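You operate a simulated robot arm through the tools that you are given. There is no shell and no other tool. Be economical: measure what you need, move in short steps, check, and stop when the job is done.

You are at the controls of a simulated robot arm. One attempt, no reset.

TASK
Feed a ring out, put it in the orange box and close it.
Fine: its lid goes on after the ring; pull the chute knob back again; the other rings stay in the chute.

It is judged by the outcome, as a careful person would: the job done as asked, and still so three seconds after it is handed in. It fails if anything else is knocked over, pushed out of place, dropped, spilled or broken. Lids that push on must go on centred and level and be pressed home; caps that screw on are set level and turned clockwise until they are tight.

THE ROBOT
A 6-joint arm with a fingered hand, hanging from a carriage that runs on a rail from [-180.3, -1.5] to [67.7, 0.6] (x, y) and turns from -366 to 322 degrees about z. Base frame: it is fixed where the carriage stands at the start and does not move with it; the origin is on the floor, on the carriage's upright axis, x ahead of it, y to its left, z up; the surface under the hand at the start is at about z = 76. Units: cm, degrees, N and s.
With the tool pointing down near the work surface it reaches from about 10 to 54 cm from the robot's upright axis, wherever it stands. Its first joint turns from -166.0 to 166.0 degrees. Places, roughly: blue chute knob [50, -40, 80]; inside of the small chute [60, -40, 80]; jaw box [70, -50, 80]. Payload 4 kg.
The tool frame sits at the grasp point between the pads (the TCP): z along the fingers, y along the line on which they close. The tips reach 2.9 cm beyond it. The gripper opens to 10 cm. The gripper's body begins 3.4 cm behind the TCP. The gripper is a hand of 5 fingers: y runs from the thumb to the fingers, the wrist lies at [-1.5, -11.4, -18.9] in the tool frame, and closing takes about 1.5 s.
Orientation is that of the tool frame in the base frame, as a unit quaternion [w, x, y, z]. With the fingers straight down and the wrist toward the robot, the tool's x, y and z point along [0, 1, 0], [1, 0, 0] and [0, 0, -1] of the base frame.

THE INTERFACE
- The arm moves only by the tool play_rows. Its argument "rows" is a list of rows, each a list of 6 numbers: the shift along the base's x, y, z in units of 20 mm (1.0 is 20 mm), then the turn, a rotation vector about the base's x, y, z in units of 8 degrees (1.0 is 8 degrees). In form: [[dx, dy, dz, wx, wy, wz], ...]. A call has 1 to 20 rows; each row shifts and turns the commanded pose from where the row before left it. "claw" is the finger opening in m, from 0 to 0.1, set as the call begins (left out, the last holds). A call with a number of a shift or a turn outside -1 to 1 is refused whole. Each row takes 0.2 s and may step no farther than 5 cm and 8.6 degrees from the row before; otherwise, or with a gripper value out of range, the whole call is refused. A pose out of reach is approached as far as the arm can. The call stops where the force on the tool passes 90 N (or 10 N more than at its start, if that is more) or the arm is blocked; 0.2 s more then pass. The fingers move at their own pace (about 10.8 cm/s each) and stop on an object; they squeeze with about 30 N. The grip force told is the motor's: it shows also when the fingers shut on nothing. Time passes only in rows, and 0.2 s behind the last, so rows that do not move let the fingers close. It gives the time, the measured TCP pose, the force on the tool (base axes), the opening and the grip force at its end, in the units of the frame above (readings bear some noise), with the torque about the TCP (base axes, N m) and any sound that the robot's microphone picked up, and new pictures: "show" is both (left out), scene, wrist or none.
- Cameras (640 x 400 px; columns grow to the right, rows downward): "scene" is now at [24.18, -4.13, 177.73]; the picture's right is [-0.70, -0.72, 0.00], its down [-0.66, 0.64, -0.41] and it looks along [0.29, -0.28, -0.91] (base axes); focal length 251 px, centre (320, 200). "wrist" rides on the gripper at [6.6, -8.6, -12.1] in the tool frame; the picture's right is [-0.76, 0.31, -0.58], its down [-0.59, -0.70, 0.40] and it looks along [-0.28, 0.64, 0.71] (tool axes); focal length 247 px, centre (320, 200). There is no depth. A picture from a camera that has moved, and an enlarged one, comes with that camera's place and axes in the base frame and with its lens.
- lift_body(by): slides the trunk up (or, below 0, down) by that many cm; the arm and the scene camera ride with it, the base frame stays. It gives what a move gives, with no picture.
- drive_base(legs): drives the robot by 1 to 6 legs, each [ahead, left, turn to the left] in cm, cm and degrees, along the robot's own axes; the way and the turn of a leg run together, so that a leg with both is an arc; at most 150 cm and 180 degrees a leg. The arm and the cameras ride along, it lands a little off, and it stops where it bumps. It keeps to its track: a leg is cut to what the track allows. It gives what a move gives, and a new picture of the scene camera.
- curl_fingers(index, middle, ring, little, thumb_bend, thumb_turn): sets how far each is bent, from 0 (flat) to 100 (curled in); at 30 the hand is open as for a grip, at 70 the pads meet at the TCP. One left out holds its place. A second passes; each finger stops where it meets its share of the squeeze, and holds until it gets a number again. A gripper value or a shape takes the hand back. It gives what a move gives, with no picture; readings hold the bend of each and the force on index, middle, ring, little, thumb and palm. thumb_turn goes from beside the hand (0) to across from the fingers (100), as for a grip.
- grasp_type(shape): the hand has 5 fingers and takes this shape, open, in about a second: jaw (thumb against the fingers, like two jaws); tri (thumb and two fingers); tip (a fingertip pinch); poke (one finger out to press); point (the index stretched); flat (the hand flat); cup (the hand cupped); fist (a fist). The gripper value then closes the fingers along that shape, each until it touches; the sizes above hold for jaw. It gives what a move gives, with no picture.
- aim_head(pan, tilt): turns the head with the scene camera to pan (to the left, within 155 degrees either way) and tilt (down, from -29 to 69), counted from straight ahead of the robot. It gives what a move gives, and a new picture of the scene camera.
- enlarge(camera, box): a new picture of the part [left, top, right, bottom] of that camera's present view, enlarged. The clock stands still meanwhile.
- sign_off(): hands the job in; it is judged then, once.

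Go step by step. Nothing tells you exact positions but the pictures and the camera data: compare them with the known pose of the tool, close in by small moves and look again before you grip or let go. The budget is 120 turns and 260 pictures, counting those below and the enlarged ones. Unless the task says otherwise, let go and move clear before handing in, and close with one line.

The tools are called after "Call:" by a JSON object that holds its "op" and its "data". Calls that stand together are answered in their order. play_rows: Moves the arm, as the interface text tells. Its arguments: {"type":"object","properties":{"rows":{"type":"array","items":{"type":"array","items":{"type":"number"}}},"claw":{"type":"number"},"show":{"type":"string","enum":["both","scene","wrist","none"]}},"required":["rows"]} The other tools are called the same way: lift_body (by) slides the trunk up or down; grasp_type (shape) gives the hand a shape; curl_fingers (index, middle, ring, little, thumb_bend, thumb_turn) moves the fingers one by one; drive_base (legs) drives the base; aim_head (pan, tilt) turns the head that bears the scene camera; enlarge (camera, box) takes an enlarged picture of a part of a camera's view; sign_off () hands the job in.

At the start:

```text
t: 0.0
ee_pos: [35.08, -39.6, 107.06]
ee_rot: [0.001, 0.707, 0.707, -0.001]
ft_force: [-0.4, -0.3, 0.3]
ft_torque: [-0.02, -0.01, -0.01]
gripper_width: 9.97
grasp_force: 0.0
shape: jaw
bend: [30.0, 30.0, 30.0, 30.0, 30.0, 98.0]
finger forces: [0.1, 0.0, 0.1, 0.1, 0.0, 0.0]
trunk travel left (down, up): [-51.1, 8.9]
robot x, y, heading: [0.06, -0.14, -0.2]
head pan, tilt: [-44.1, 66.0]
```

scene: 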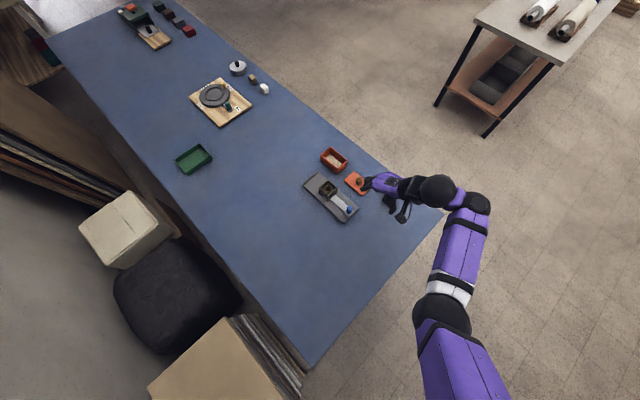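
wrist: 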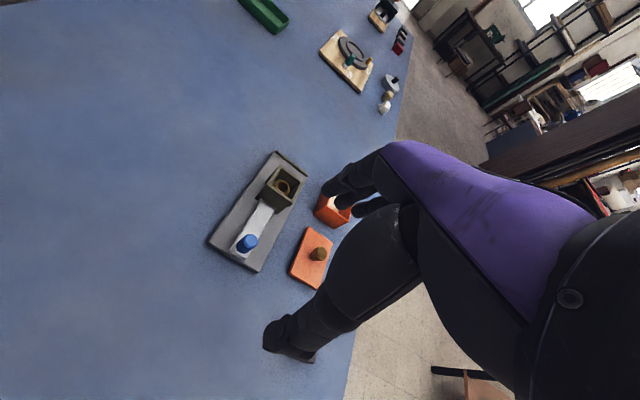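

I see a grey chute board with a blue knob, an orange open box and an orange lid with a brown knob. I'll enlarge both views to measure.

Call:
{"op": "enlarge", "data": {"camera": "scene", "box": [290, 135, 410, 235]}}

Call:
{"op": "enlarge", "data": {"camera": "wrist", "box": [195, 140, 365, 300]}}

```text
4.00 times, centred on (350, 185) of scene
camera zoom: at [24.18, -4.13, 177.73], right [-0.7, -0.72, 0.0], down [-0.66, 0.64, -0.41], along [0.29, -0.28, -0.91], focal length 1005 px, centre (200, 260)
```

zoom: 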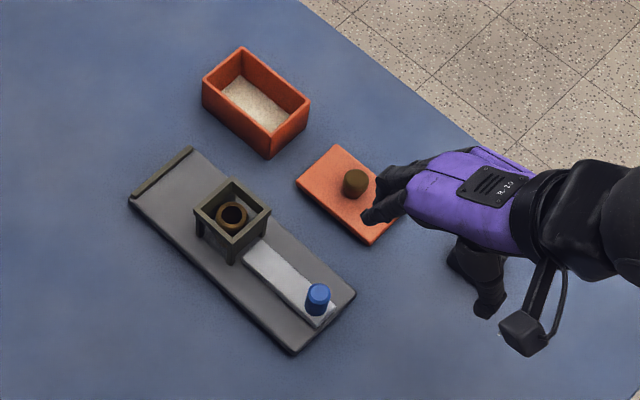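

```text
2.50 times, centred on (280, 220) of wrist
camera zoom: at [26.48, -33.12, 119.0], right [0.31, -0.76, 0.58], down [-0.7, -0.59, -0.4], along [0.64, -0.28, -0.71], focal length 617 px, centre (420, 150)
```

zoom: 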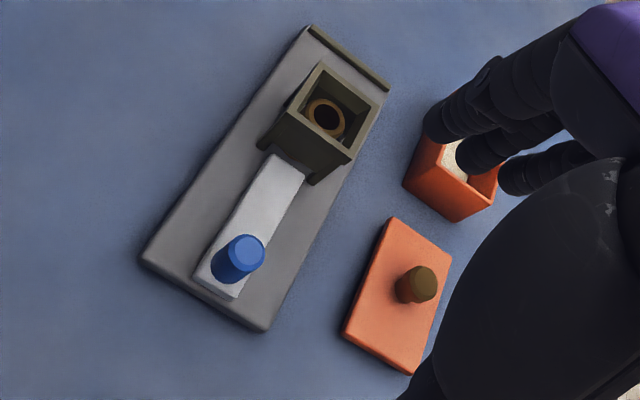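

The chute runs along x with its knob near [44, -40], the hopper near [57, -40], the lid near [50, -53] and the box near [66, -53]. These lie at the limit of reach, so I'll drive along the rail to stand abreast of them.

Call:
{"op": "drive_base", "data": {"legs": [[55, 0, 0]]}}

```text
t: 3.2
ee_pos: [89.88, -39.17, 106.91]
ee_rot: [0.0, 0.709, 0.706, 0.001]
ft_force: [-1.2, -0.5, -0.8]
ft_torque: [0.01, 0.01, 0.01]
gripper_width: 9.98
grasp_force: 0.0
shape: jaw
bend: [30.0, 30.0, 30.0, 30.0, 30.0, 98.0]
finger forces: [0.0, 0.0, 0.0, 0.1, 0.0, 0.1]
trunk travel left (down, up): [-51.1, 8.9]
robot x, y, heading: [54.99, 0.27, -0.2]
head pan, tilt: [-44.1, 66.0]
camera scene: at [79.24, -3.8, 177.73], right [-0.7, -0.71, 0.0], down [-0.65, 0.64, -0.41], along [0.29, -0.28, -0.91], focal length 251 px, centre (320, 200)
```

scene: 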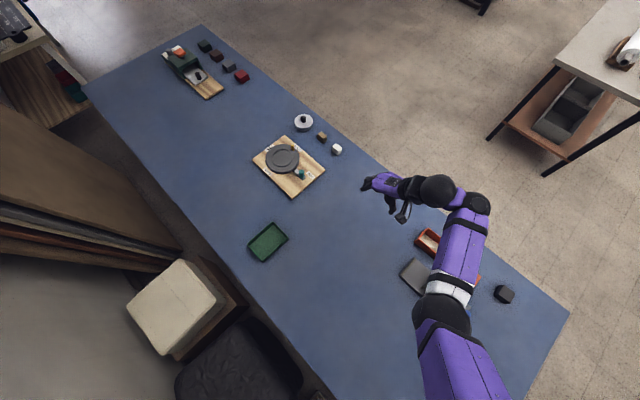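

Now I'll swing the hand over the chute with the wrist toward the robot and aim the head at the work.

Call:
{"op": "play_rows", "data": {"rows": [[-1, 0, 0, 0, 0, -0.5625], [-1, 0, 0, 0, 0, -0.5625], [-1, 0, 0, 0, 0, -0.5625], [-1, 0, 0, 0, 0, -0.5625], [-1, 0, 0, 0, 0, -0.5625], [-1, 0, 0, 0, 0, -0.5625], [-1, 0, 0, 0, 0, -0.5625], [-1, 0, 0, 0, 0, -0.5625], [-1, 0, 0, 0, 0, -0.5625], [-1, 0, 0, 0, 0, -0.5625], [-1, 0, 0, 0, 0, -0.5625], [-1, 0, 0, 0, 0, -0.5625], [-1, 0, 0, 0, 0, -0.5625], [-1, 0, 0, 0, 0, -0.5625], [-1, 0, 0, 0, 0, -0.5625], [-1, 0, 0, 0, 0, -0.5625], [-1, 0, 0, 0, 0, -0.5625], [-1, 0, 0, 0, 0, -0.5625], [-1, 0, 0, 0, 0, -0.5625], [-1, 0, 0, 0, 0, -0.5625]], "show": "wrist"}}

Call:
{"op": "aim_head", "data": {"pan": -118, "tilt": 66}}

```text
t: 7.4
ee_pos: [50.06, -39.57, 106.69]
ee_rot: [-0.001, 1.0, -0.005, 0.0]
ft_force: [-0.1, -0.5, 0.0]
ft_torque: [0.01, 0.0, 0.01]
gripper_width: 9.99
grasp_force: 0.1
shape: jaw
bend: [30.0, 30.0, 30.0, 30.0, 30.0, 98.0]
finger forces: [0.0, 0.0, 0.1, 0.0, 0.0, 0.0]
out of reach, approached as far as the arm can: row 2
trunk travel left (down, up): [-51.1, 8.9]
robot x, y, heading: [54.93, 0.11, -0.1]
head pan, tilt: [-44.1, 66.0]
camera wrist: at [56.65, -31.0, 118.63], right [-0.76, -0.3, 0.58], down [-0.58, 0.71, -0.4], along [-0.29, -0.64, -0.71], focal length 247 px, centre (320, 200)
```

wrist: 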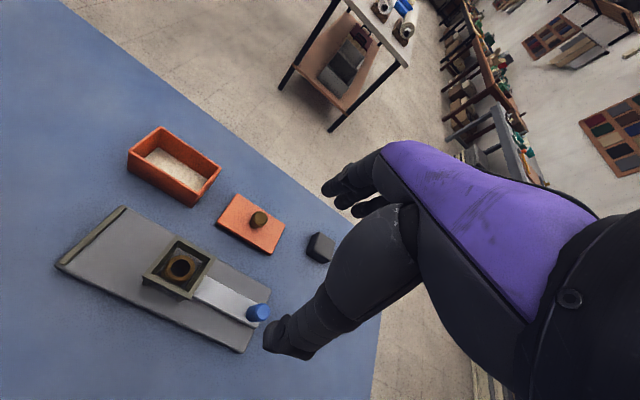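

```text
t: 8.8
ee_pos: [50.12, -39.61, 106.62]
ee_rot: [0.0, 1.0, -0.002, 0.0]
ft_force: [0.8, 0.0, 0.3]
ft_torque: [-0.05, -0.01, -0.01]
gripper_width: 9.98
grasp_force: 0.0
shape: jaw
bend: [30.0, 30.0, 30.0, 30.0, 30.0, 98.0]
finger forces: [0.0, 0.0, 0.1, 0.0, 0.0, 0.0]
trunk travel left (down, up): [-51.1, 8.9]
robot x, y, heading: [54.82, 0.47, -0.0]
head pan, tilt: [-118.0, 66.0]
camera scene: at [72.18, -4.88, 177.73], right [-0.88, 0.47, 0.0], down [0.43, 0.8, -0.41], along [-0.19, -0.36, -0.91], focal length 251 px, centre (320, 200)
```

scene: 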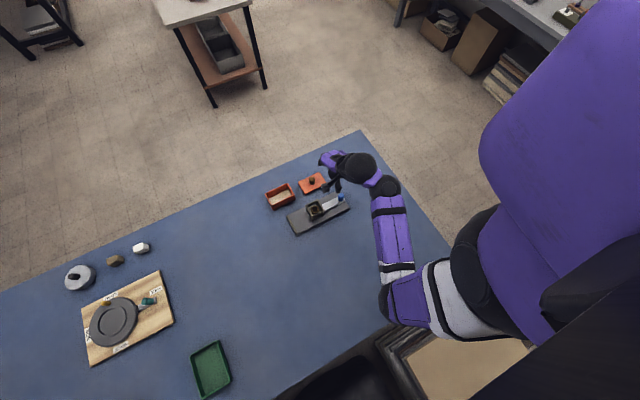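

Call:
{"op": "enlarge", "data": {"camera": "scene", "box": [256, 160, 368, 240]}}

Call:
{"op": "enlarge", "data": {"camera": "wrist", "box": [40, 115, 360, 355]}}

```text
5.00 times, centred on (312, 200) of scene
camera zoom: at [72.18, -4.88, 177.73], right [-0.88, 0.47, 0.0], down [0.43, 0.8, -0.41], along [-0.19, -0.36, -0.91], focal length 1257 px, centre (360, 200)
```

zoom: 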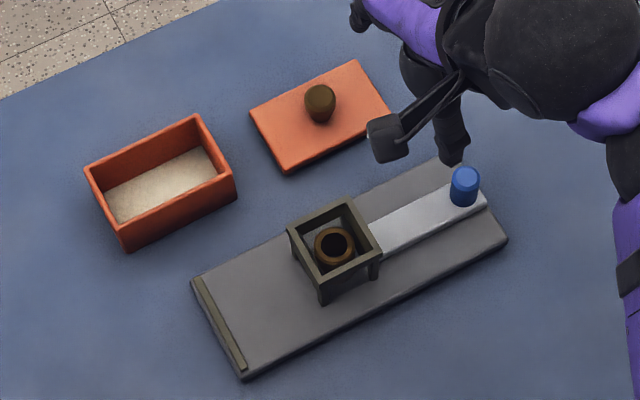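

```text
1.67 times, centred on (200, 235) of wrist
camera zoom: at [56.67, -31.0, 118.63], right [-0.76, -0.3, 0.58], down [-0.59, 0.71, -0.4], along [-0.29, -0.64, -0.71], focal length 412 px, centre (520, 142)
```

zoom: 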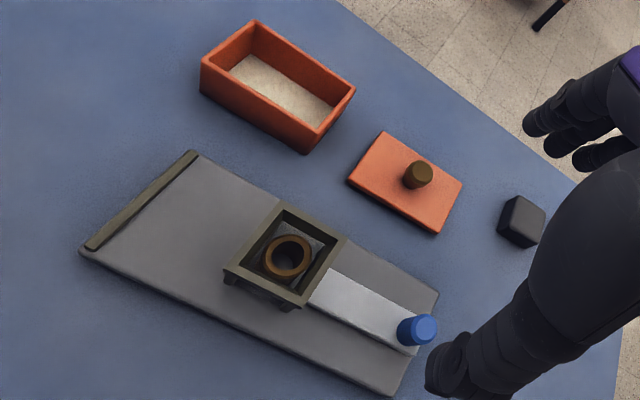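

Measured: knob about [43.4, -40, 82] on top, hopper about [56, -40.5], lid about [50.1, -53.8] with a yaw of some 4°, box about [65, -53]. I'll try the fingertip pinch shape for the knob and the ring.

Call:
{"op": "grasp_type", "data": {"shape": "tip"}}

Call:
{"op": "play_rows", "data": {"rows": [[-0.84, -0.02, -1, 0, 0, 0], [-0.84, -0.02, -1, 0, 0, 0], [-0.84, 0, -1, 0, 0, 0], [-0.84, 0, -1, 0, 0, 0], [0, 0, -1, 0, 0, 0], [0, 0, -1, 0, 0, 0]]}}

```text
t: 9.7
ee_pos: [50.13, -39.56, 106.54]
ee_rot: [0.0, 1.0, -0.003, -0.001]
ft_force: [0.1, 0.4, 0.5]
ft_torque: [0.02, -0.02, -0.03]
gripper_width: 9.98
grasp_force: 0.1
shape: tip
bend: [30.0, 98.0, 99.0, 99.0, 30.0, 98.0]
finger forces: [0.0, 0.1, 0.1, 0.1, 0.0, 0.1]
trunk travel left (down, up): [-51.1, 8.9]
robot x, y, heading: [55.08, 0.28, -0.1]
head pan, tilt: [-118.0, 66.0]
```

```text
t: 11.1
ee_pos: [43.24, -39.72, 94.66]
ee_rot: [0.0, 1.0, -0.003, -0.001]
ft_force: [0.6, -0.6, 0.3]
ft_torque: [0.0, 0.01, 0.01]
gripper_width: 9.99
grasp_force: 0.1
shape: tip
bend: [30.0, 98.0, 99.0, 99.0, 30.0, 98.0]
finger forces: [0.1, 0.0, 0.0, 0.1, 0.1, 0.1]
trunk travel left (down, up): [-51.1, 8.9]
robot x, y, heading: [55.08, 0.42, -0.6]
head pan, tilt: [-118.0, 66.0]
camera scene: at [72.17, -4.88, 177.73], right [-0.88, 0.47, 0.0], down [0.43, 0.8, -0.41], along [-0.19, -0.36, -0.91], focal length 251 px, centre (320, 200)
camera wrist: at [49.93, -31.12, 106.66], right [-0.76, -0.3, 0.58], down [-0.58, 0.71, -0.4], along [-0.29, -0.64, -0.71], focal length 247 px, centre (320, 200)
```

scene: 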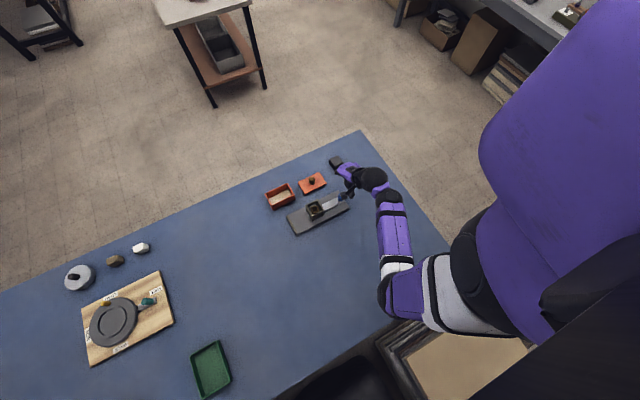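
wrist: 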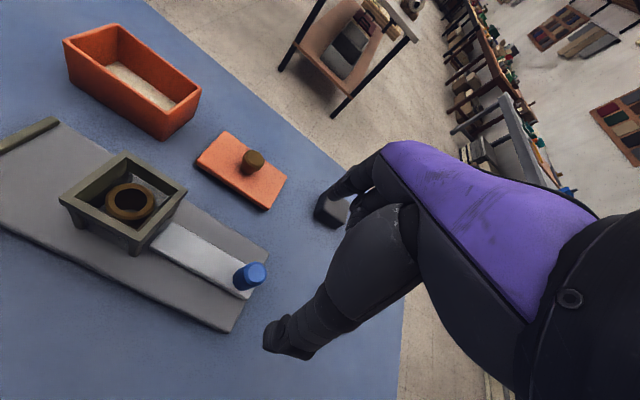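

The index and thumb straddle the knob line. I'll narrow the opening and descend to just above the knob.

Call:
{"op": "play_rows", "data": {"rows": [[0, -0.1, -1, 0, 0, 0], [0, -0.05, -1, 0, 0, 0], [0, 0, -1, 0, 0, 0], [0, 0, -1, 0, 0, 0], [0, 0, -0.6, 0, 0, 0], [0, 0, 0, 0, 0, 0]], "claw": 0.06, "show": "wrist"}}

Call:
{"op": "enlarge", "data": {"camera": "scene", "box": [290, 150, 402, 230]}}

Call:
{"op": "enlarge", "data": {"camera": "wrist", "box": [160, 180, 400, 360]}}

```text
t: 12.5
ee_pos: [43.59, -40.04, 85.35]
ee_rot: [0.0, 1.0, -0.002, 0.0]
ft_force: [0.1, -0.9, -0.3]
ft_torque: [0.04, -0.02, -0.02]
gripper_width: 6.03
grasp_force: 0.0
shape: tip
bend: [45.0, 98.0, 99.0, 99.0, 30.0, 100.0]
finger forces: [0.1, 0.1, 0.1, 0.1, 0.1, 0.0]
trunk travel left (down, up): [-51.1, 8.9]
robot x, y, heading: [54.76, 1.03, -0.5]
head pan, tilt: [-118.0, 66.0]
camera wrist: at [50.08, -31.51, 97.48], right [-0.76, -0.3, 0.58], down [-0.59, 0.71, -0.4], along [-0.29, -0.64, -0.71], focal length 247 px, centre (320, 200)
```

wrist: 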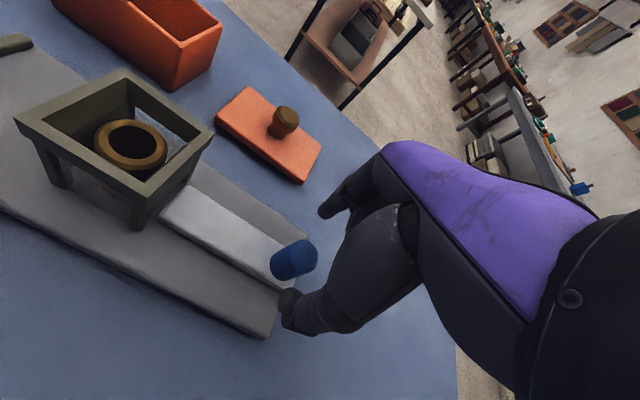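

```text
5.00 times, centred on (346, 190) of scene
camera zoom: at [72.17, -4.88, 177.73], right [-0.88, 0.47, 0.0], down [0.43, 0.8, -0.41], along [-0.19, -0.36, -0.91], focal length 1257 px, centre (190, 250)
```

zoom: 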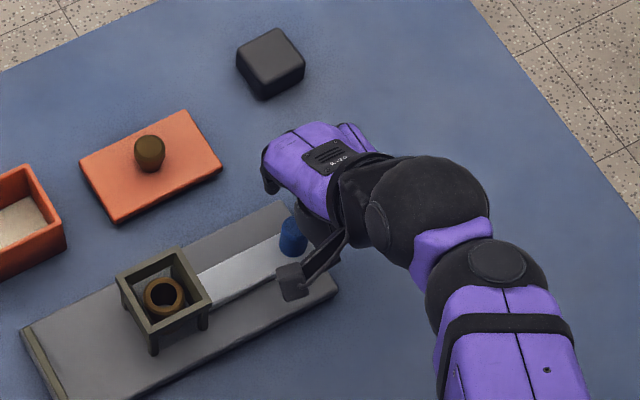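

```text
2.22 times, centred on (280, 270) of wrist
camera zoom: at [50.08, -31.51, 97.48], right [-0.76, -0.3, 0.58], down [-0.59, 0.71, -0.4], along [-0.29, -0.64, -0.71], focal length 549 px, centre (409, 44)
```

zoom: 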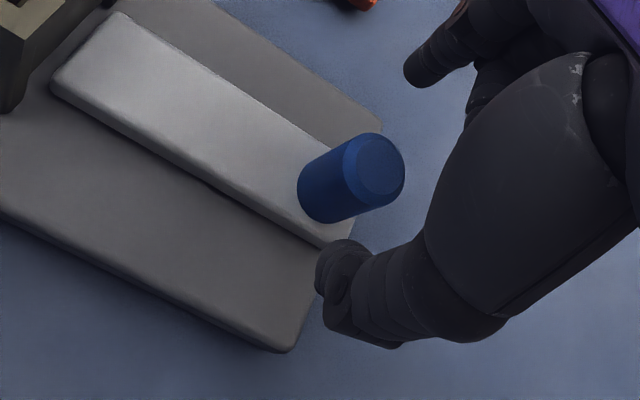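

Thumb tip sits where computed, so the model holds. I'll centre on y = -39.6, lower so the tips straddle the knob, and close.

Call:
{"op": "play_rows", "data": {"rows": [[0, 0.2, -0.4, 0, 0, 0], [0, 0, -0.5, 0, 0, 0], [0, 0, -0.4, 0, 0, 0], [0, 0, 0, 0, 0, 0]], "show": "wrist"}}

```text
t: 13.5
ee_pos: [43.47, -39.4, 82.95]
ee_rot: [0.0, 1.0, -0.003, 0.0]
ft_force: [-0.3, -0.3, 0.3]
ft_torque: [-0.03, 0.0, -0.02]
gripper_width: 6.03
grasp_force: 0.0
shape: tip
bend: [45.0, 98.0, 99.0, 99.0, 30.0, 100.0]
finger forces: [0.0, 0.1, 0.0, 0.0, 0.0, 0.0]
trunk travel left (down, up): [-51.1, 8.9]
robot x, y, heading: [55.12, 0.33, -0.2]
head pan, tilt: [-118.0, 66.0]
camera wrist: at [50.0, -30.92, 94.91], right [-0.76, -0.3, 0.58], down [-0.58, 0.71, -0.4], along [-0.29, -0.64, -0.71], focal length 247 px, centre (320, 200)
```

wrist: 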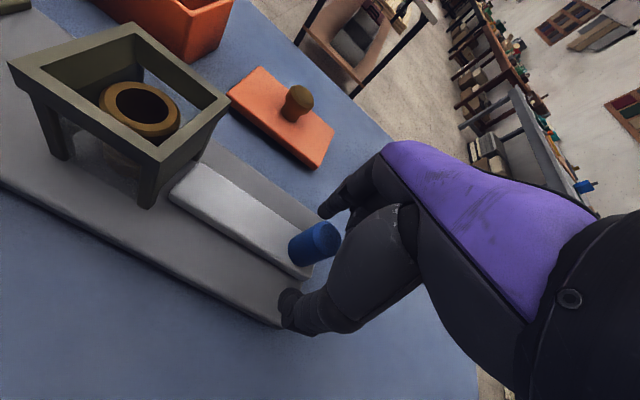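

Knob is between the tips; closing.

Call:
{"op": "play_rows", "data": {"rows": [[0, 0, 0, 0, 0, 0], [0, 0, 0, 0, 0, 0], [0, 0, 0, 0, 0, 0], [0, 0, 0, 0, 0, 0], [0, 0, 0, 0, 0, 0], [0, 0, 0, 0, 0, 0]], "claw": 0.0, "show": "wrist"}}

```text
t: 14.9
ee_pos: [43.46, -39.46, 82.87]
ee_rot: [0.001, 1.0, -0.003, 0.0]
ft_force: [0.5, -1.7, 0.1]
ft_torque: [0.0, 0.02, -0.02]
gripper_width: 1.96
grasp_force: 30.3
shape: tip
bend: [60.0, 100.0, 100.0, 100.0, 57.0, 100.0]
finger forces: [27.8, 0.0, 0.0, 0.1, 25.2, 0.0]
trunk travel left (down, up): [-51.1, 8.9]
robot x, y, heading: [55.06, 0.39, -0.2]
head pan, tilt: [-118.0, 66.0]
camera wrist: at [50.01, -30.93, 94.91], right [-0.76, -0.3, 0.58], down [-0.58, 0.71, -0.4], along [-0.29, -0.64, -0.71], focal length 247 px, centre (320, 200)
```

wrist: 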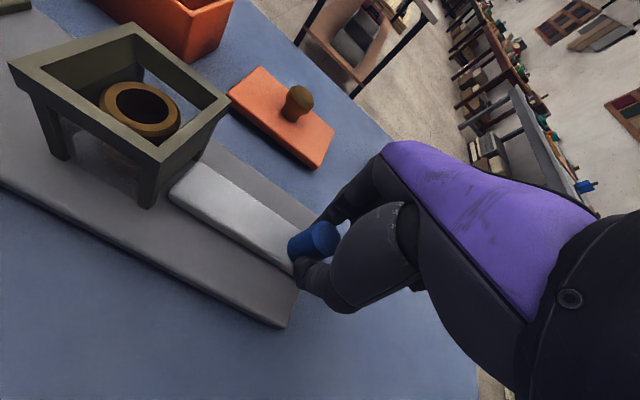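

Gripped at 2 cm. Now push the slider forward 4 cm gently and look.

Call:
{"op": "play_rows", "data": {"rows": [[0.3, 0, 0, 0, 0, 0], [0.3, 0, 0, 0, 0, 0], [0.3, 0, 0, 0, 0, 0], [0.3, 0, 0, 0, 0, 0], [0.3, 0, 0, 0, 0, 0], [0.3, 0, 0, 0, 0, 0], [0.2, 0, 0, 0, 0, 0]], "show": "wrist"}}

Call:
{"op": "enlarge", "data": {"camera": "scene", "box": [270, 165, 368, 235]}}

```text
t: 16.5
ee_pos: [47.54, -39.43, 82.92]
ee_rot: [0.0, 1.0, -0.002, 0.0]
ft_force: [-0.7, 2.8, 5.9]
ft_torque: [0.12, 0.04, -0.04]
gripper_width: 1.98
grasp_force: 29.8
shape: tip
bend: [60.0, 100.0, 100.0, 100.0, 56.0, 100.0]
finger forces: [27.2, 0.0, 0.1, 0.0, 29.5, 0.0]
trunk travel left (down, up): [-51.1, 8.9]
robot x, y, heading: [55.03, 0.16, -0.5]
head pan, tilt: [-118.0, 66.0]
camera wrist: at [54.07, -30.95, 94.86], right [-0.76, -0.3, 0.58], down [-0.59, 0.71, -0.4], along [-0.29, -0.64, -0.71], focal length 247 px, centre (320, 200)
```

wrist: 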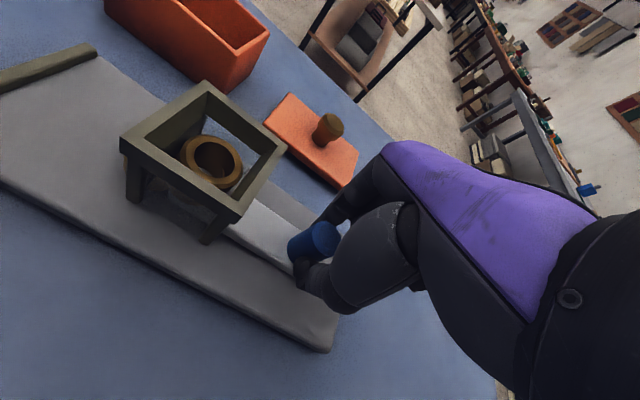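

```text
5.71 times, centred on (319, 200) of scene
camera zoom: at [72.17, -4.86, 177.73], right [-0.88, 0.47, 0.0], down [0.43, 0.8, -0.41], along [-0.19, -0.36, -0.91], focal length 1436 px, centre (326, 200)
```

zoom: 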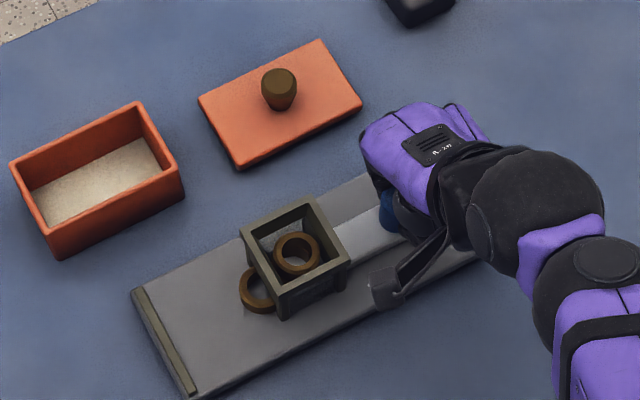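

A ring is emerging past the hopper. Pushing 2.4 cm more.

Call:
{"op": "play_rows", "data": {"rows": [[0.3, 0, 0, 0, 0, 0], [0.3, 0, 0, 0, 0, 0], [0.3, 0, 0, 0, 0, 0], [0.3, 0, 0, 0, 0, 0]], "show": "wrist"}}

Call:
{"op": "enlarge", "data": {"camera": "scene", "box": [270, 165, 368, 235]}}

```text
t: 17.5
ee_pos: [49.82, -39.46, 82.87]
ee_rot: [0.0, 1.0, -0.002, 0.0]
ft_force: [-0.9, 1.5, 2.6]
ft_torque: [0.07, 0.03, 0.0]
gripper_width: 1.98
grasp_force: 30.0
shape: tip
bend: [60.0, 100.0, 100.0, 100.0, 56.0, 100.0]
finger forces: [28.1, 0.0, 0.0, 0.0, 28.9, 0.0]
trunk travel left (down, up): [-51.1, 8.9]
robot x, y, heading: [55.2, 0.38, -0.5]
head pan, tilt: [-118.0, 66.0]
camera wrist: at [56.41, -30.93, 94.88], right [-0.76, -0.3, 0.58], down [-0.59, 0.71, -0.4], along [-0.29, -0.64, -0.71], focal length 247 px, centre (320, 200)
```

wrist: 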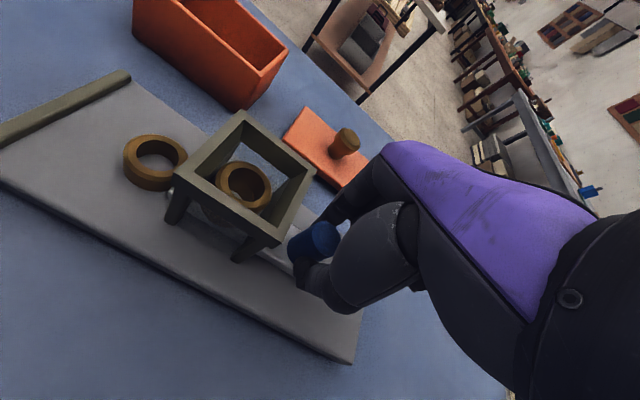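

```text
5.71 times, centred on (319, 200) of scene
camera zoom: at [72.17, -4.87, 177.72], right [-0.88, 0.47, 0.0], down [0.43, 0.8, -0.41], along [-0.19, -0.36, -0.91], focal length 1436 px, centre (326, 200)
```

zoom: 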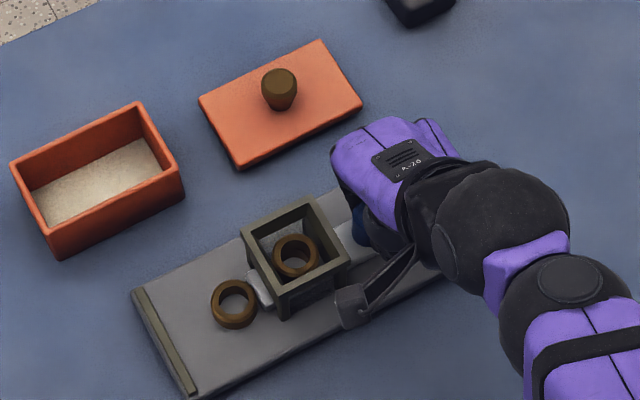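

Ring is out at about [61.3, -39.6]. A further 0.8 cm gives room for picking it, then I'll pull the knob back to its start.

Call:
{"op": "play_rows", "data": {"rows": [[0.2, 0, 0, 0, 0, 0], [0.2, 0, 0, 0, 0, 0], [0, 0, 0, 0, 0, 0]], "show": "wrist"}}

```text
t: 18.3
ee_pos: [50.85, -39.39, 82.97]
ee_rot: [0.0, 1.0, -0.003, 0.0]
ft_force: [-0.9, 2.2, 1.2]
ft_torque: [0.07, 0.04, -0.04]
gripper_width: 2.0
grasp_force: 29.8
shape: tip
bend: [60.0, 100.0, 100.0, 100.0, 56.0, 100.0]
finger forces: [28.0, 0.1, 0.0, 0.1, 28.7, 0.0]
trunk travel left (down, up): [-51.1, 8.9]
robot x, y, heading: [55.1, 0.63, -0.5]
head pan, tilt: [-118.0, 66.0]
camera wrist: at [57.26, -30.92, 94.88], right [-0.76, -0.3, 0.58], down [-0.59, 0.71, -0.4], along [-0.29, -0.64, -0.71], focal length 247 px, centre (320, 200)
```

wrist: 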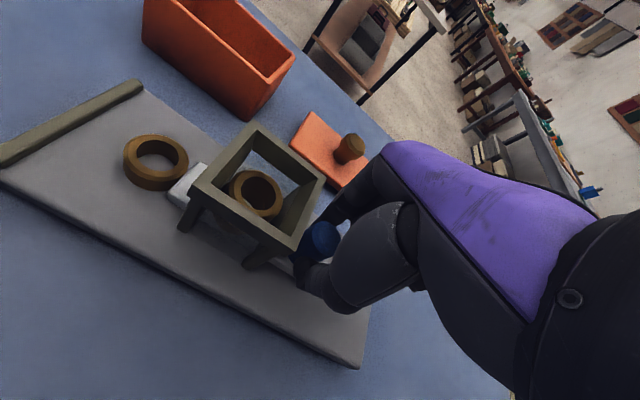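

Ring now near x = 62. Pull the knob back 7.3 cm.

Call:
{"op": "play_rows", "data": {"rows": [[-0.4, 0, 0, 0, 0, 0], [-0.4, 0, 0, 0, 0, 0], [-0.4, 0, 0, 0, 0, 0], [-0.4, 0, 0, 0, 0, 0], [-0.4, 0, 0, 0, 0, 0], [-0.4, 0, 0, 0, 0, 0], [-0.4, 0, 0, 0, 0, 0], [-0.4, 0, 0, 0, 0, 0], [-0.4, 0, 0, 0, 0, 0], [-0.1, 0, 0, 0, 0, 0], [0, 0, 0, 0, 0, 0]], "show": "wrist"}}

Call:
{"op": "enlarge", "data": {"camera": "scene", "box": [270, 165, 368, 235]}}

```text
t: 20.7
ee_pos: [43.29, -39.51, 82.75]
ee_rot: [0.0, 1.0, -0.002, 0.0]
ft_force: [2.4, -0.4, 2.2]
ft_torque: [0.03, -0.07, 0.01]
gripper_width: 1.97
grasp_force: 29.9
shape: tip
bend: [60.0, 100.0, 100.0, 100.0, 57.0, 100.0]
finger forces: [28.9, 0.1, 0.0, 0.1, 27.8, 0.1]
trunk travel left (down, up): [-51.1, 8.9]
robot x, y, heading: [54.79, 0.57, -0.3]
head pan, tilt: [-118.0, 66.0]
camera wrist: at [49.86, -30.96, 94.88], right [-0.76, -0.3, 0.58], down [-0.58, 0.71, -0.4], along [-0.29, -0.64, -0.71], focal length 247 px, centre (320, 200)
```

wrist: 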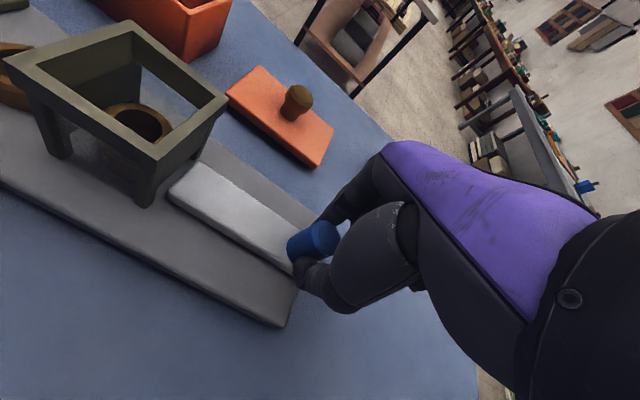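

```text
5.71 times, centred on (319, 200) of scene
camera zoom: at [72.2, -4.89, 177.74], right [-0.88, 0.47, 0.0], down [0.43, 0.8, -0.41], along [-0.19, -0.36, -0.91], focal length 1436 px, centre (326, 200)
```

zoom: 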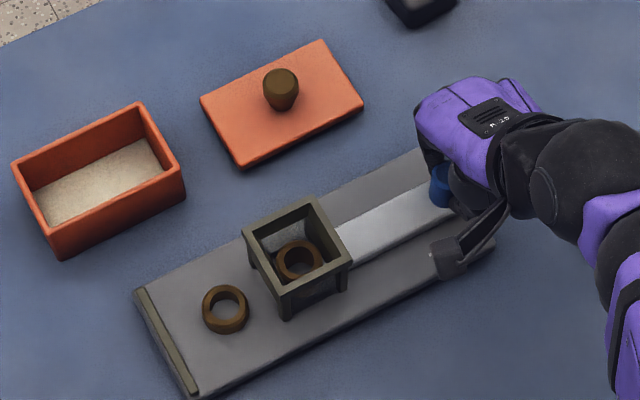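

Slider is back and the next ring has dropped in the hopper. Release, rise, and move over the ring at about [62, -39.7].

Call:
{"op": "play_rows", "data": {"rows": [[0, 0, 0, 0, 0, 0], [0, 0, 0, 0, 0, 0], [0, 0, 0, 0, 0, 0], [0, 0, 0.5, 0, 0, 0], [0, 0, 1, 0, 0, 0], [0, 0, 1, 0, 0, 0], [0, 0, 1, 0, 0, 0], [0, 0, 1, 0, 0, 0], [0, 0, 1, 0, 0, 0], [0.5, 0, 1, 0, 0, 0], [1, 0, 0, 0, 0, 0], [1, 0, 0, 0, 0, 0], [1, 0, 0, 0, 0, 0], [1, 0, 0, 0, 0, 0], [1, 0, 0, 0, 0, 0], [1, 0, 0, 0, 0, 0], [1, 0, 0, 0, 0, 0], [1, 0, 0, 0, 0, 0], [0.9, -0.1, 0, 0, 0, 0], [0, 0, 0, 0, 0, 0]], "claw": 0.055, "show": "wrist"}}

Call:
{"op": "enlarge", "data": {"camera": "scene", "box": [270, 165, 368, 235]}}

```text
t: 24.9
ee_pos: [61.96, -39.71, 95.87]
ee_rot: [0.0, 1.0, -0.004, 0.0]
ft_force: [-0.7, 0.0, -1.0]
ft_torque: [0.0, 0.0, 0.04]
gripper_width: 5.49
grasp_force: 0.0
shape: tip
bend: [45.0, 98.0, 99.0, 99.0, 30.0, 100.0]
finger forces: [0.0, 0.0, 0.1, 0.1, 0.1, 0.1]
trunk travel left (down, up): [-51.1, 8.9]
robot x, y, heading: [54.96, 0.64, 0.0]
head pan, tilt: [-118.0, 66.0]
camera wrist: at [68.52, -31.24, 107.86], right [-0.76, -0.3, 0.58], down [-0.58, 0.71, -0.4], along [-0.29, -0.64, -0.71], focal length 247 px, centre (320, 200)
```

wrist: 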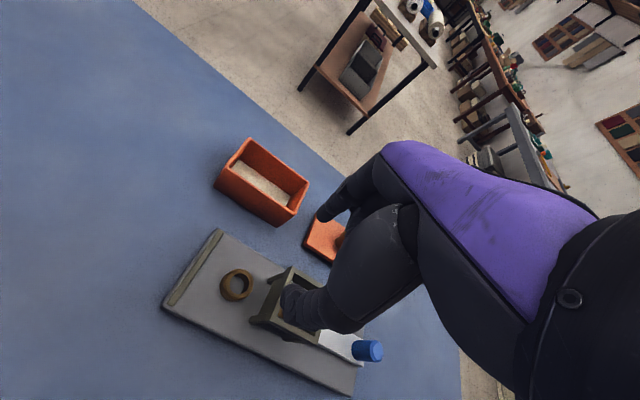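

```text
5.71 times, centred on (319, 200) of scene
camera zoom: at [72.17, -4.88, 177.73], right [-0.88, 0.47, 0.0], down [0.43, 0.8, -0.41], along [-0.19, -0.36, -0.91], focal length 1436 px, centre (326, 200)
```

zoom: 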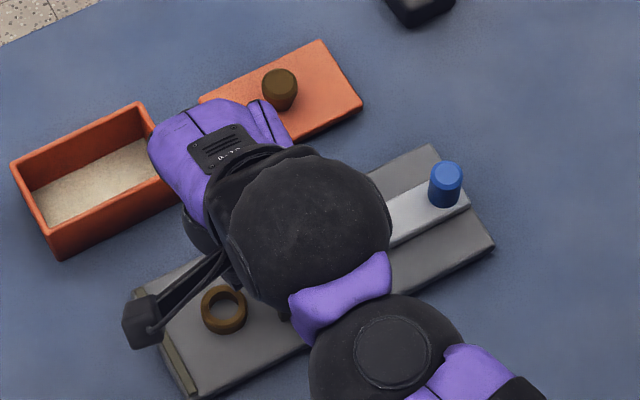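

The ring checks out at [61.9, -39.6]. Before descending I want to see how low the curled fingers hang, since the hopper (top about 83.2) is close by.

Call:
{"op": "enlarge", "data": {"camera": "wrist", "box": [260, 130, 460, 350]}}

Call:
{"op": "aim_head", "data": {"pan": -140, "tilt": 60}}

```text
1.82 times, centred on (360, 240) of wrist
camera zoom: at [68.52, -31.24, 107.86], right [-0.76, -0.3, 0.58], down [-0.58, 0.71, -0.4], along [-0.29, -0.64, -0.71], focal length 449 px, centre (247, 127)
```

zoom: 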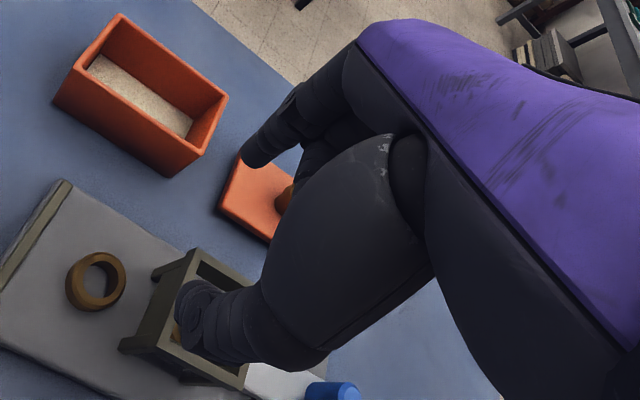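

```text
t: 25.8
ee_pos: [62.01, -39.68, 95.78]
ee_rot: [0.0, 1.0, -0.002, 0.0]
ft_force: [0.0, 0.5, -0.7]
ft_torque: [0.03, -0.01, -0.02]
gripper_width: 5.49
grasp_force: 0.0
shape: tip
bend: [45.0, 98.0, 99.0, 99.0, 30.0, 100.0]
finger forces: [0.0, 0.1, 0.0, 0.0, 0.0, 0.0]
trunk travel left (down, up): [-51.1, 8.9]
robot x, y, heading: [55.03, 0.28, -0.2]
head pan, tilt: [-140.0, 60.0]
camera scene: at [69.87, -3.91, 178.39], right [-0.64, 0.77, 0.0], down [0.67, 0.55, -0.5], along [-0.38, -0.32, -0.87], focal length 251 px, centre (320, 200)
```

scene: 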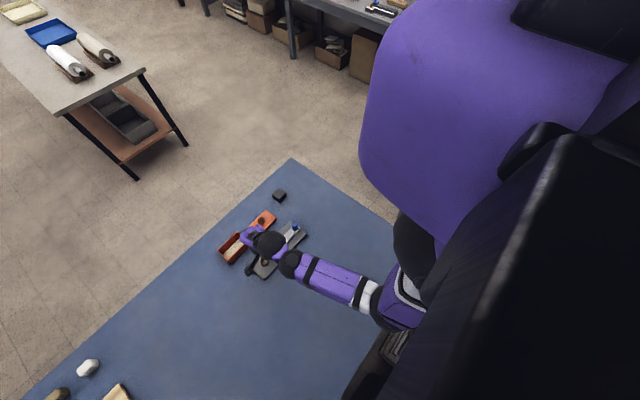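

The curled fingers lie on the hopper side, so I'll lean the hand 30° toward +x (fingers reaching down toward -x), which lifts them clear. Then descend partway and look.

Call:
{"op": "play_rows", "data": {"rows": [[0.17, 0, 0, 0, 0.94, 0], [0.17, 0, 0, 0, 0.94, 0], [0.17, 0, 0, 0, 0.94, 0], [0.17, 0, 0, 0, 0.94, 0], [0, 0, -1, 0, 0, 0], [0, 0, -1, 0, 0, 0], [0, 0, -1, 0, 0, 0], [0, 0, -1, 0, 0, 0], [0, 0, -0.5, 0, 0, 0], [0, 0, 0, 0, 0, 0]], "show": "wrist"}}

Call:
{"op": "aim_head", "data": {"pan": -118, "tilt": 66}}

Call:
{"op": "enlarge", "data": {"camera": "scene", "box": [270, 165, 368, 235]}}

```text
t: 28.0
ee_pos: [63.36, -39.64, 86.76]
ee_rot: [0.001, 0.966, -0.003, -0.26]
ft_force: [-0.1, 0.4, -0.3]
ft_torque: [-0.03, 0.0, -0.01]
gripper_width: 5.49
grasp_force: 0.0
shape: tip
bend: [45.0, 98.0, 99.0, 99.0, 30.0, 100.0]
finger forces: [0.1, 0.0, 0.0, 0.0, 0.1, 0.1]
trunk travel left (down, up): [-51.1, 8.9]
robot x, y, heading: [54.89, 0.35, -0.3]
head pan, tilt: [-140.0, 60.0]
camera wrist: at [75.06, -31.2, 93.87], right [-0.37, -0.3, 0.88], down [-0.71, 0.71, -0.05], along [-0.61, -0.64, -0.47], focal length 247 px, centre (320, 200)
```

wrist: 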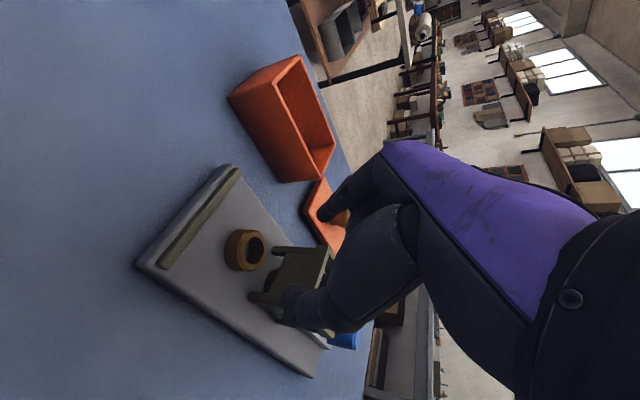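

```text
t: 28.9
ee_pos: [63.22, -39.68, 86.82]
ee_rot: [0.001, 0.966, -0.003, -0.26]
ft_force: [0.5, 0.4, -0.4]
ft_torque: [0.0, 0.01, 0.01]
gripper_width: 5.48
grasp_force: 0.1
shape: tip
bend: [45.0, 98.0, 99.0, 99.0, 30.0, 100.0]
finger forces: [0.0, 0.0, 0.0, 0.1, 0.0, 0.0]
trunk travel left (down, up): [-51.1, 8.9]
robot x, y, heading: [54.99, 0.35, -0.2]
head pan, tilt: [-118.0, 66.0]
camera scene: at [72.17, -4.88, 177.73], right [-0.88, 0.47, 0.0], down [0.43, 0.8, -0.41], along [-0.19, -0.36, -0.91], focal length 251 px, centre (320, 200)
```

scene: 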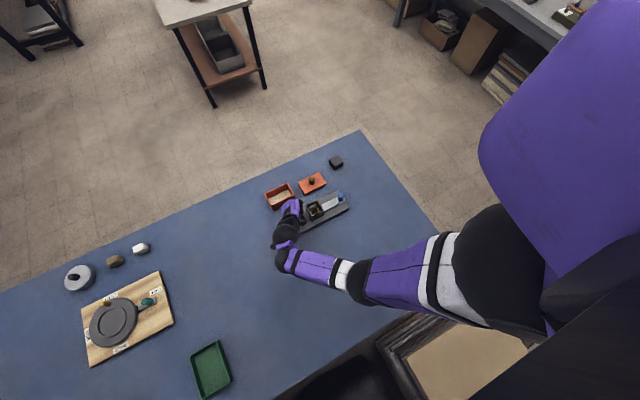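

```text
5.71 times, centred on (319, 200) of scene
camera zoom: at [72.17, -4.88, 177.73], right [-0.88, 0.47, 0.0], down [0.43, 0.8, -0.41], along [-0.19, -0.36, -0.91], focal length 1436 px, centre (326, 200)
```

zoom: 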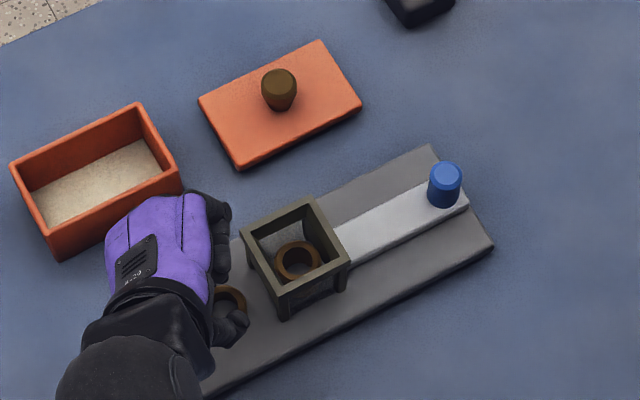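

Hand now clears the hopper. Descending to just over the ring.

Call:
{"op": "play_rows", "data": {"rows": [[-0.03, 0, -0.8, 0, 0, 0], [0, 0, -0.8, 0, 0, 0], [0, 0, -0.6, 0, 0, 0], [0, 0, -0.4, 0, 0, 0], [0, 0, 0, 0, 0, 0]], "show": "wrist"}}

Call:
{"op": "enlarge", "data": {"camera": "wrist", "box": [220, 150, 400, 350]}}

Call:
{"op": "enlarge", "data": {"camera": "scene", "box": [270, 165, 368, 235]}}

```text
t: 30.1
ee_pos: [63.37, -39.76, 81.58]
ee_rot: [0.0, 0.966, -0.003, -0.259]
ft_force: [-0.8, -0.2, -0.7]
ft_torque: [-0.01, -0.02, 0.01]
gripper_width: 5.49
grasp_force: 0.0
shape: tip
bend: [45.0, 98.0, 99.0, 99.0, 30.0, 100.0]
finger forces: [0.0, 0.0, 0.1, 0.0, 0.1, 0.1]
trunk travel left (down, up): [-51.1, 8.9]
robot x, y, heading: [54.86, 0.15, -0.2]
head pan, tilt: [-118.0, 66.0]
camera wrist: at [75.16, -31.35, 88.73], right [-0.37, -0.3, 0.88], down [-0.71, 0.71, -0.05], along [-0.61, -0.64, -0.47], focal length 247 px, centre (320, 200)
```

wrist: 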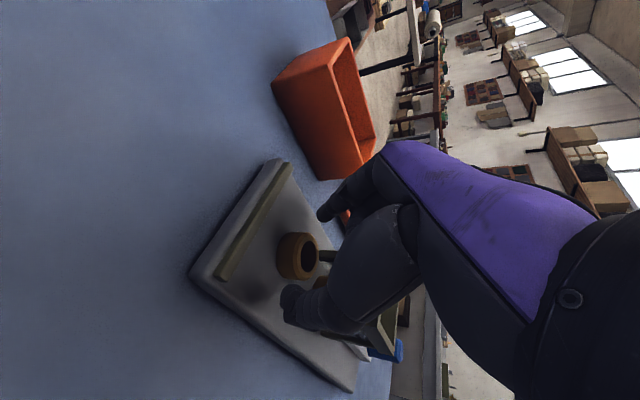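

```text
2.00 times, centred on (310, 250) of wrist
camera zoom: at [75.16, -31.35, 88.73], right [-0.37, -0.3, 0.88], down [-0.71, 0.71, -0.05], along [-0.61, -0.64, -0.47], focal length 494 px, centre (340, 100)
```

zoom: 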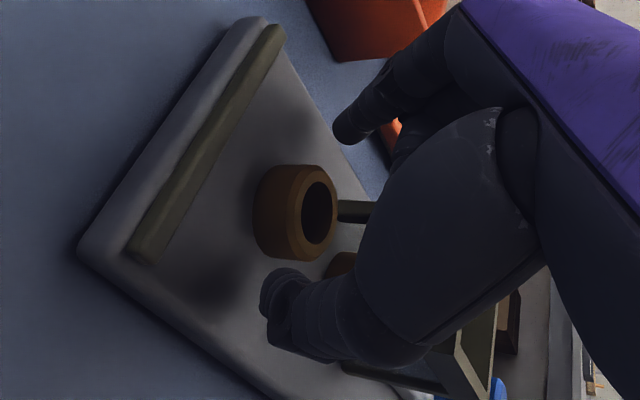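

```text
5.71 times, centred on (319, 200) of scene
camera zoom: at [72.17, -4.88, 177.73], right [-0.88, 0.47, 0.0], down [0.43, 0.8, -0.41], along [-0.19, -0.36, -0.91], focal length 1436 px, centre (326, 200)
```

zoom: 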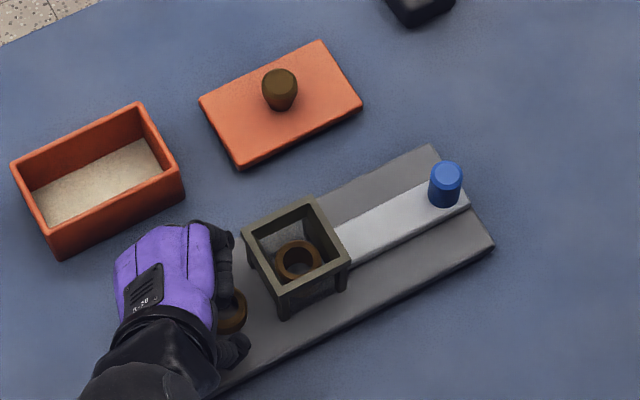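

Ring lies between thumb and index. Lowering 0.8 cm and closing.

Call:
{"op": "play_rows", "data": {"rows": [[0, 0, -0.2, 0, 0, 0], [0, 0, -0.2, 0, 0, 0], [0, 0, 0, 0, 0, 0]], "show": "none"}}

Call:
{"op": "play_rows", "data": {"rows": [[0, 0, 0, 0, 0, 0], [0, 0, 0, 0, 0, 0], [0, 0, 0, 0, 0, 0], [0, 0, 0, 0, 0, 0], [0, 0, 0, 0, 0, 0], [0, 0, 0, 0, 0, 0]], "claw": 0.0, "show": "wrist"}}

Call:
{"op": "enlarge", "data": {"camera": "wrist", "box": [220, 150, 400, 350]}}

```text
t: 30.9
ee_pos: [63.41, -39.82, 80.73]
ee_rot: [0.001, 0.966, -0.003, -0.26]
ft_force: [0.0, 0.2, 0.2]
ft_torque: [0.0, 0.0, 0.03]
gripper_width: 5.48
grasp_force: 0.1
shape: tip
bend: [45.0, 98.0, 99.0, 99.0, 30.0, 100.0]
finger forces: [0.0, 0.0, 0.0, 0.1, 0.0, 0.0]
trunk travel left (down, up): [-51.1, 8.9]
robot x, y, heading: [55.2, 0.55, -0.3]
head pan, tilt: [-118.0, 66.0]
```

```text
t: 32.2
ee_pos: [63.35, -39.8, 80.75]
ee_rot: [0.0, 0.966, -0.003, -0.26]
ft_force: [0.2, 0.7, -0.3]
ft_torque: [0.01, 0.01, 0.01]
gripper_width: 2.85
grasp_force: 29.6
shape: tip
bend: [56.0, 100.0, 100.0, 100.0, 46.0, 100.0]
finger forces: [26.3, 0.0, 0.0, 0.0, 25.8, 0.0]
trunk travel left (down, up): [-51.1, 8.9]
robot x, y, heading: [54.8, 0.08, 0.1]
head pan, tilt: [-118.0, 66.0]
camera wrist: at [75.11, -31.24, 87.93], right [-0.37, -0.3, 0.88], down [-0.71, 0.71, -0.05], along [-0.61, -0.64, -0.47], focal length 247 px, centre (320, 200)
```

wrist: 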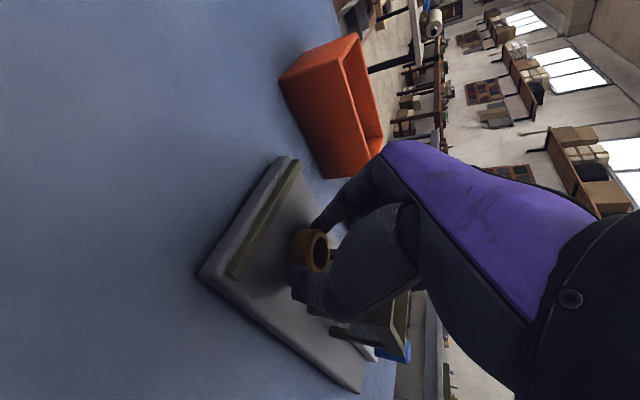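

```text
2.00 times, centred on (310, 250) of wrist
camera zoom: at [75.11, -31.24, 87.93], right [-0.37, -0.3, 0.88], down [-0.71, 0.71, -0.05], along [-0.61, -0.64, -0.47], focal length 494 px, centre (340, 100)
```

zoom: 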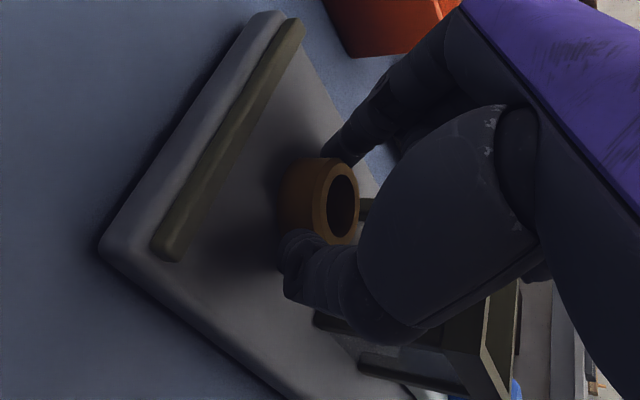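

Ring is held (2.85 cm). I'll lift it straight up, then check before carrying.

Call:
{"op": "play_rows", "data": {"rows": [[0, 0, 0.4, 0, 0, 0], [0, 0, 0.8, 0, 0, 0], [0, 0, 1, 0, 0, 0], [0, 0, 1, 0, 0, 0], [0, 0, 1, 0, 0, 0], [0, 0, 1, 0, 0, 0], [0, 0, 1, 0, 0, 0], [0, 0, 0, 0, -0.94, 0], [0, 0, 0, 0, -0.94, 0], [0, 0, 0, 0, -0.94, 0], [0, 0, 0, 0, -0.94, 0]], "show": "wrist"}}

Call:
{"op": "drive_base", "data": {"legs": [[9, 0, 0]]}}

```text
t: 34.6
ee_pos: [63.21, -39.7, 93.27]
ee_rot: [0.0, 1.0, -0.004, 0.001]
ft_force: [0.7, -0.5, -0.2]
ft_torque: [0.04, 0.01, -0.01]
gripper_width: 2.84
grasp_force: 30.2
shape: tip
bend: [56.0, 100.0, 100.0, 100.0, 46.0, 100.0]
finger forces: [26.1, 0.1, 0.1, 0.1, 25.5, 0.0]
trunk travel left (down, up): [-51.1, 8.9]
robot x, y, heading: [54.85, 0.19, -0.3]
head pan, tilt: [-118.0, 66.0]
camera wrist: at [69.84, -31.14, 105.34], right [-0.76, -0.3, 0.58], down [-0.58, 0.71, -0.4], along [-0.29, -0.64, -0.71], focal length 247 px, centre (320, 200)
```

wrist: 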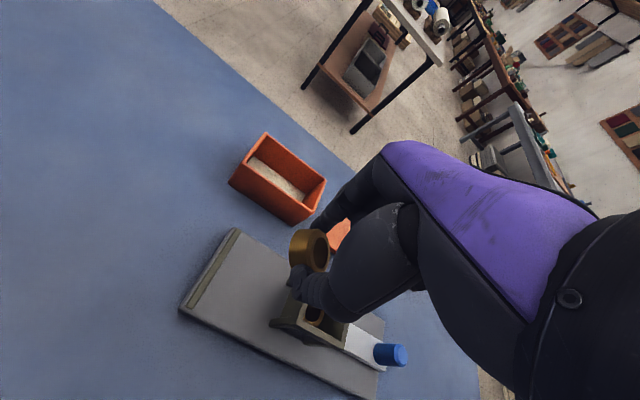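

```text
t: 35.8
ee_pos: [72.32, -39.55, 93.3]
ee_rot: [0.0, 1.0, -0.002, 0.0]
ft_force: [-0.6, 0.4, 0.9]
ft_torque: [0.01, -0.02, -0.02]
gripper_width: 2.84
grasp_force: 30.0
shape: tip
bend: [56.0, 100.0, 100.0, 100.0, 46.0, 100.0]
finger forces: [26.1, 0.0, 0.0, 0.1, 25.7, 0.0]
trunk travel left (down, up): [-51.1, 8.9]
robot x, y, heading: [64.03, 0.02, -0.2]
head pan, tilt: [-118.0, 66.0]
camera scene: at [81.16, -4.8, 177.73], right [-0.88, 0.47, 0.0], down [0.43, 0.8, -0.41], along [-0.19, -0.36, -0.91], focal length 251 px, centre (320, 200)
```

scene: 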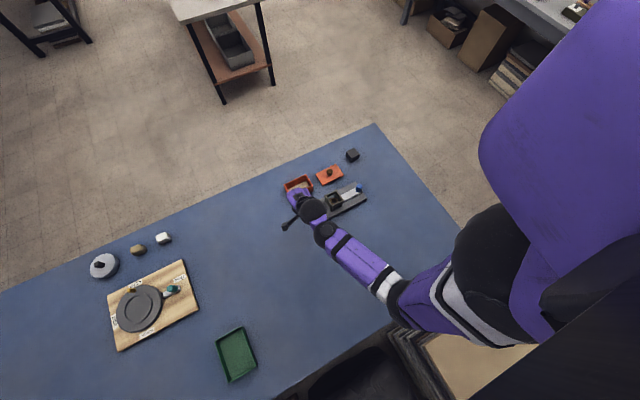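

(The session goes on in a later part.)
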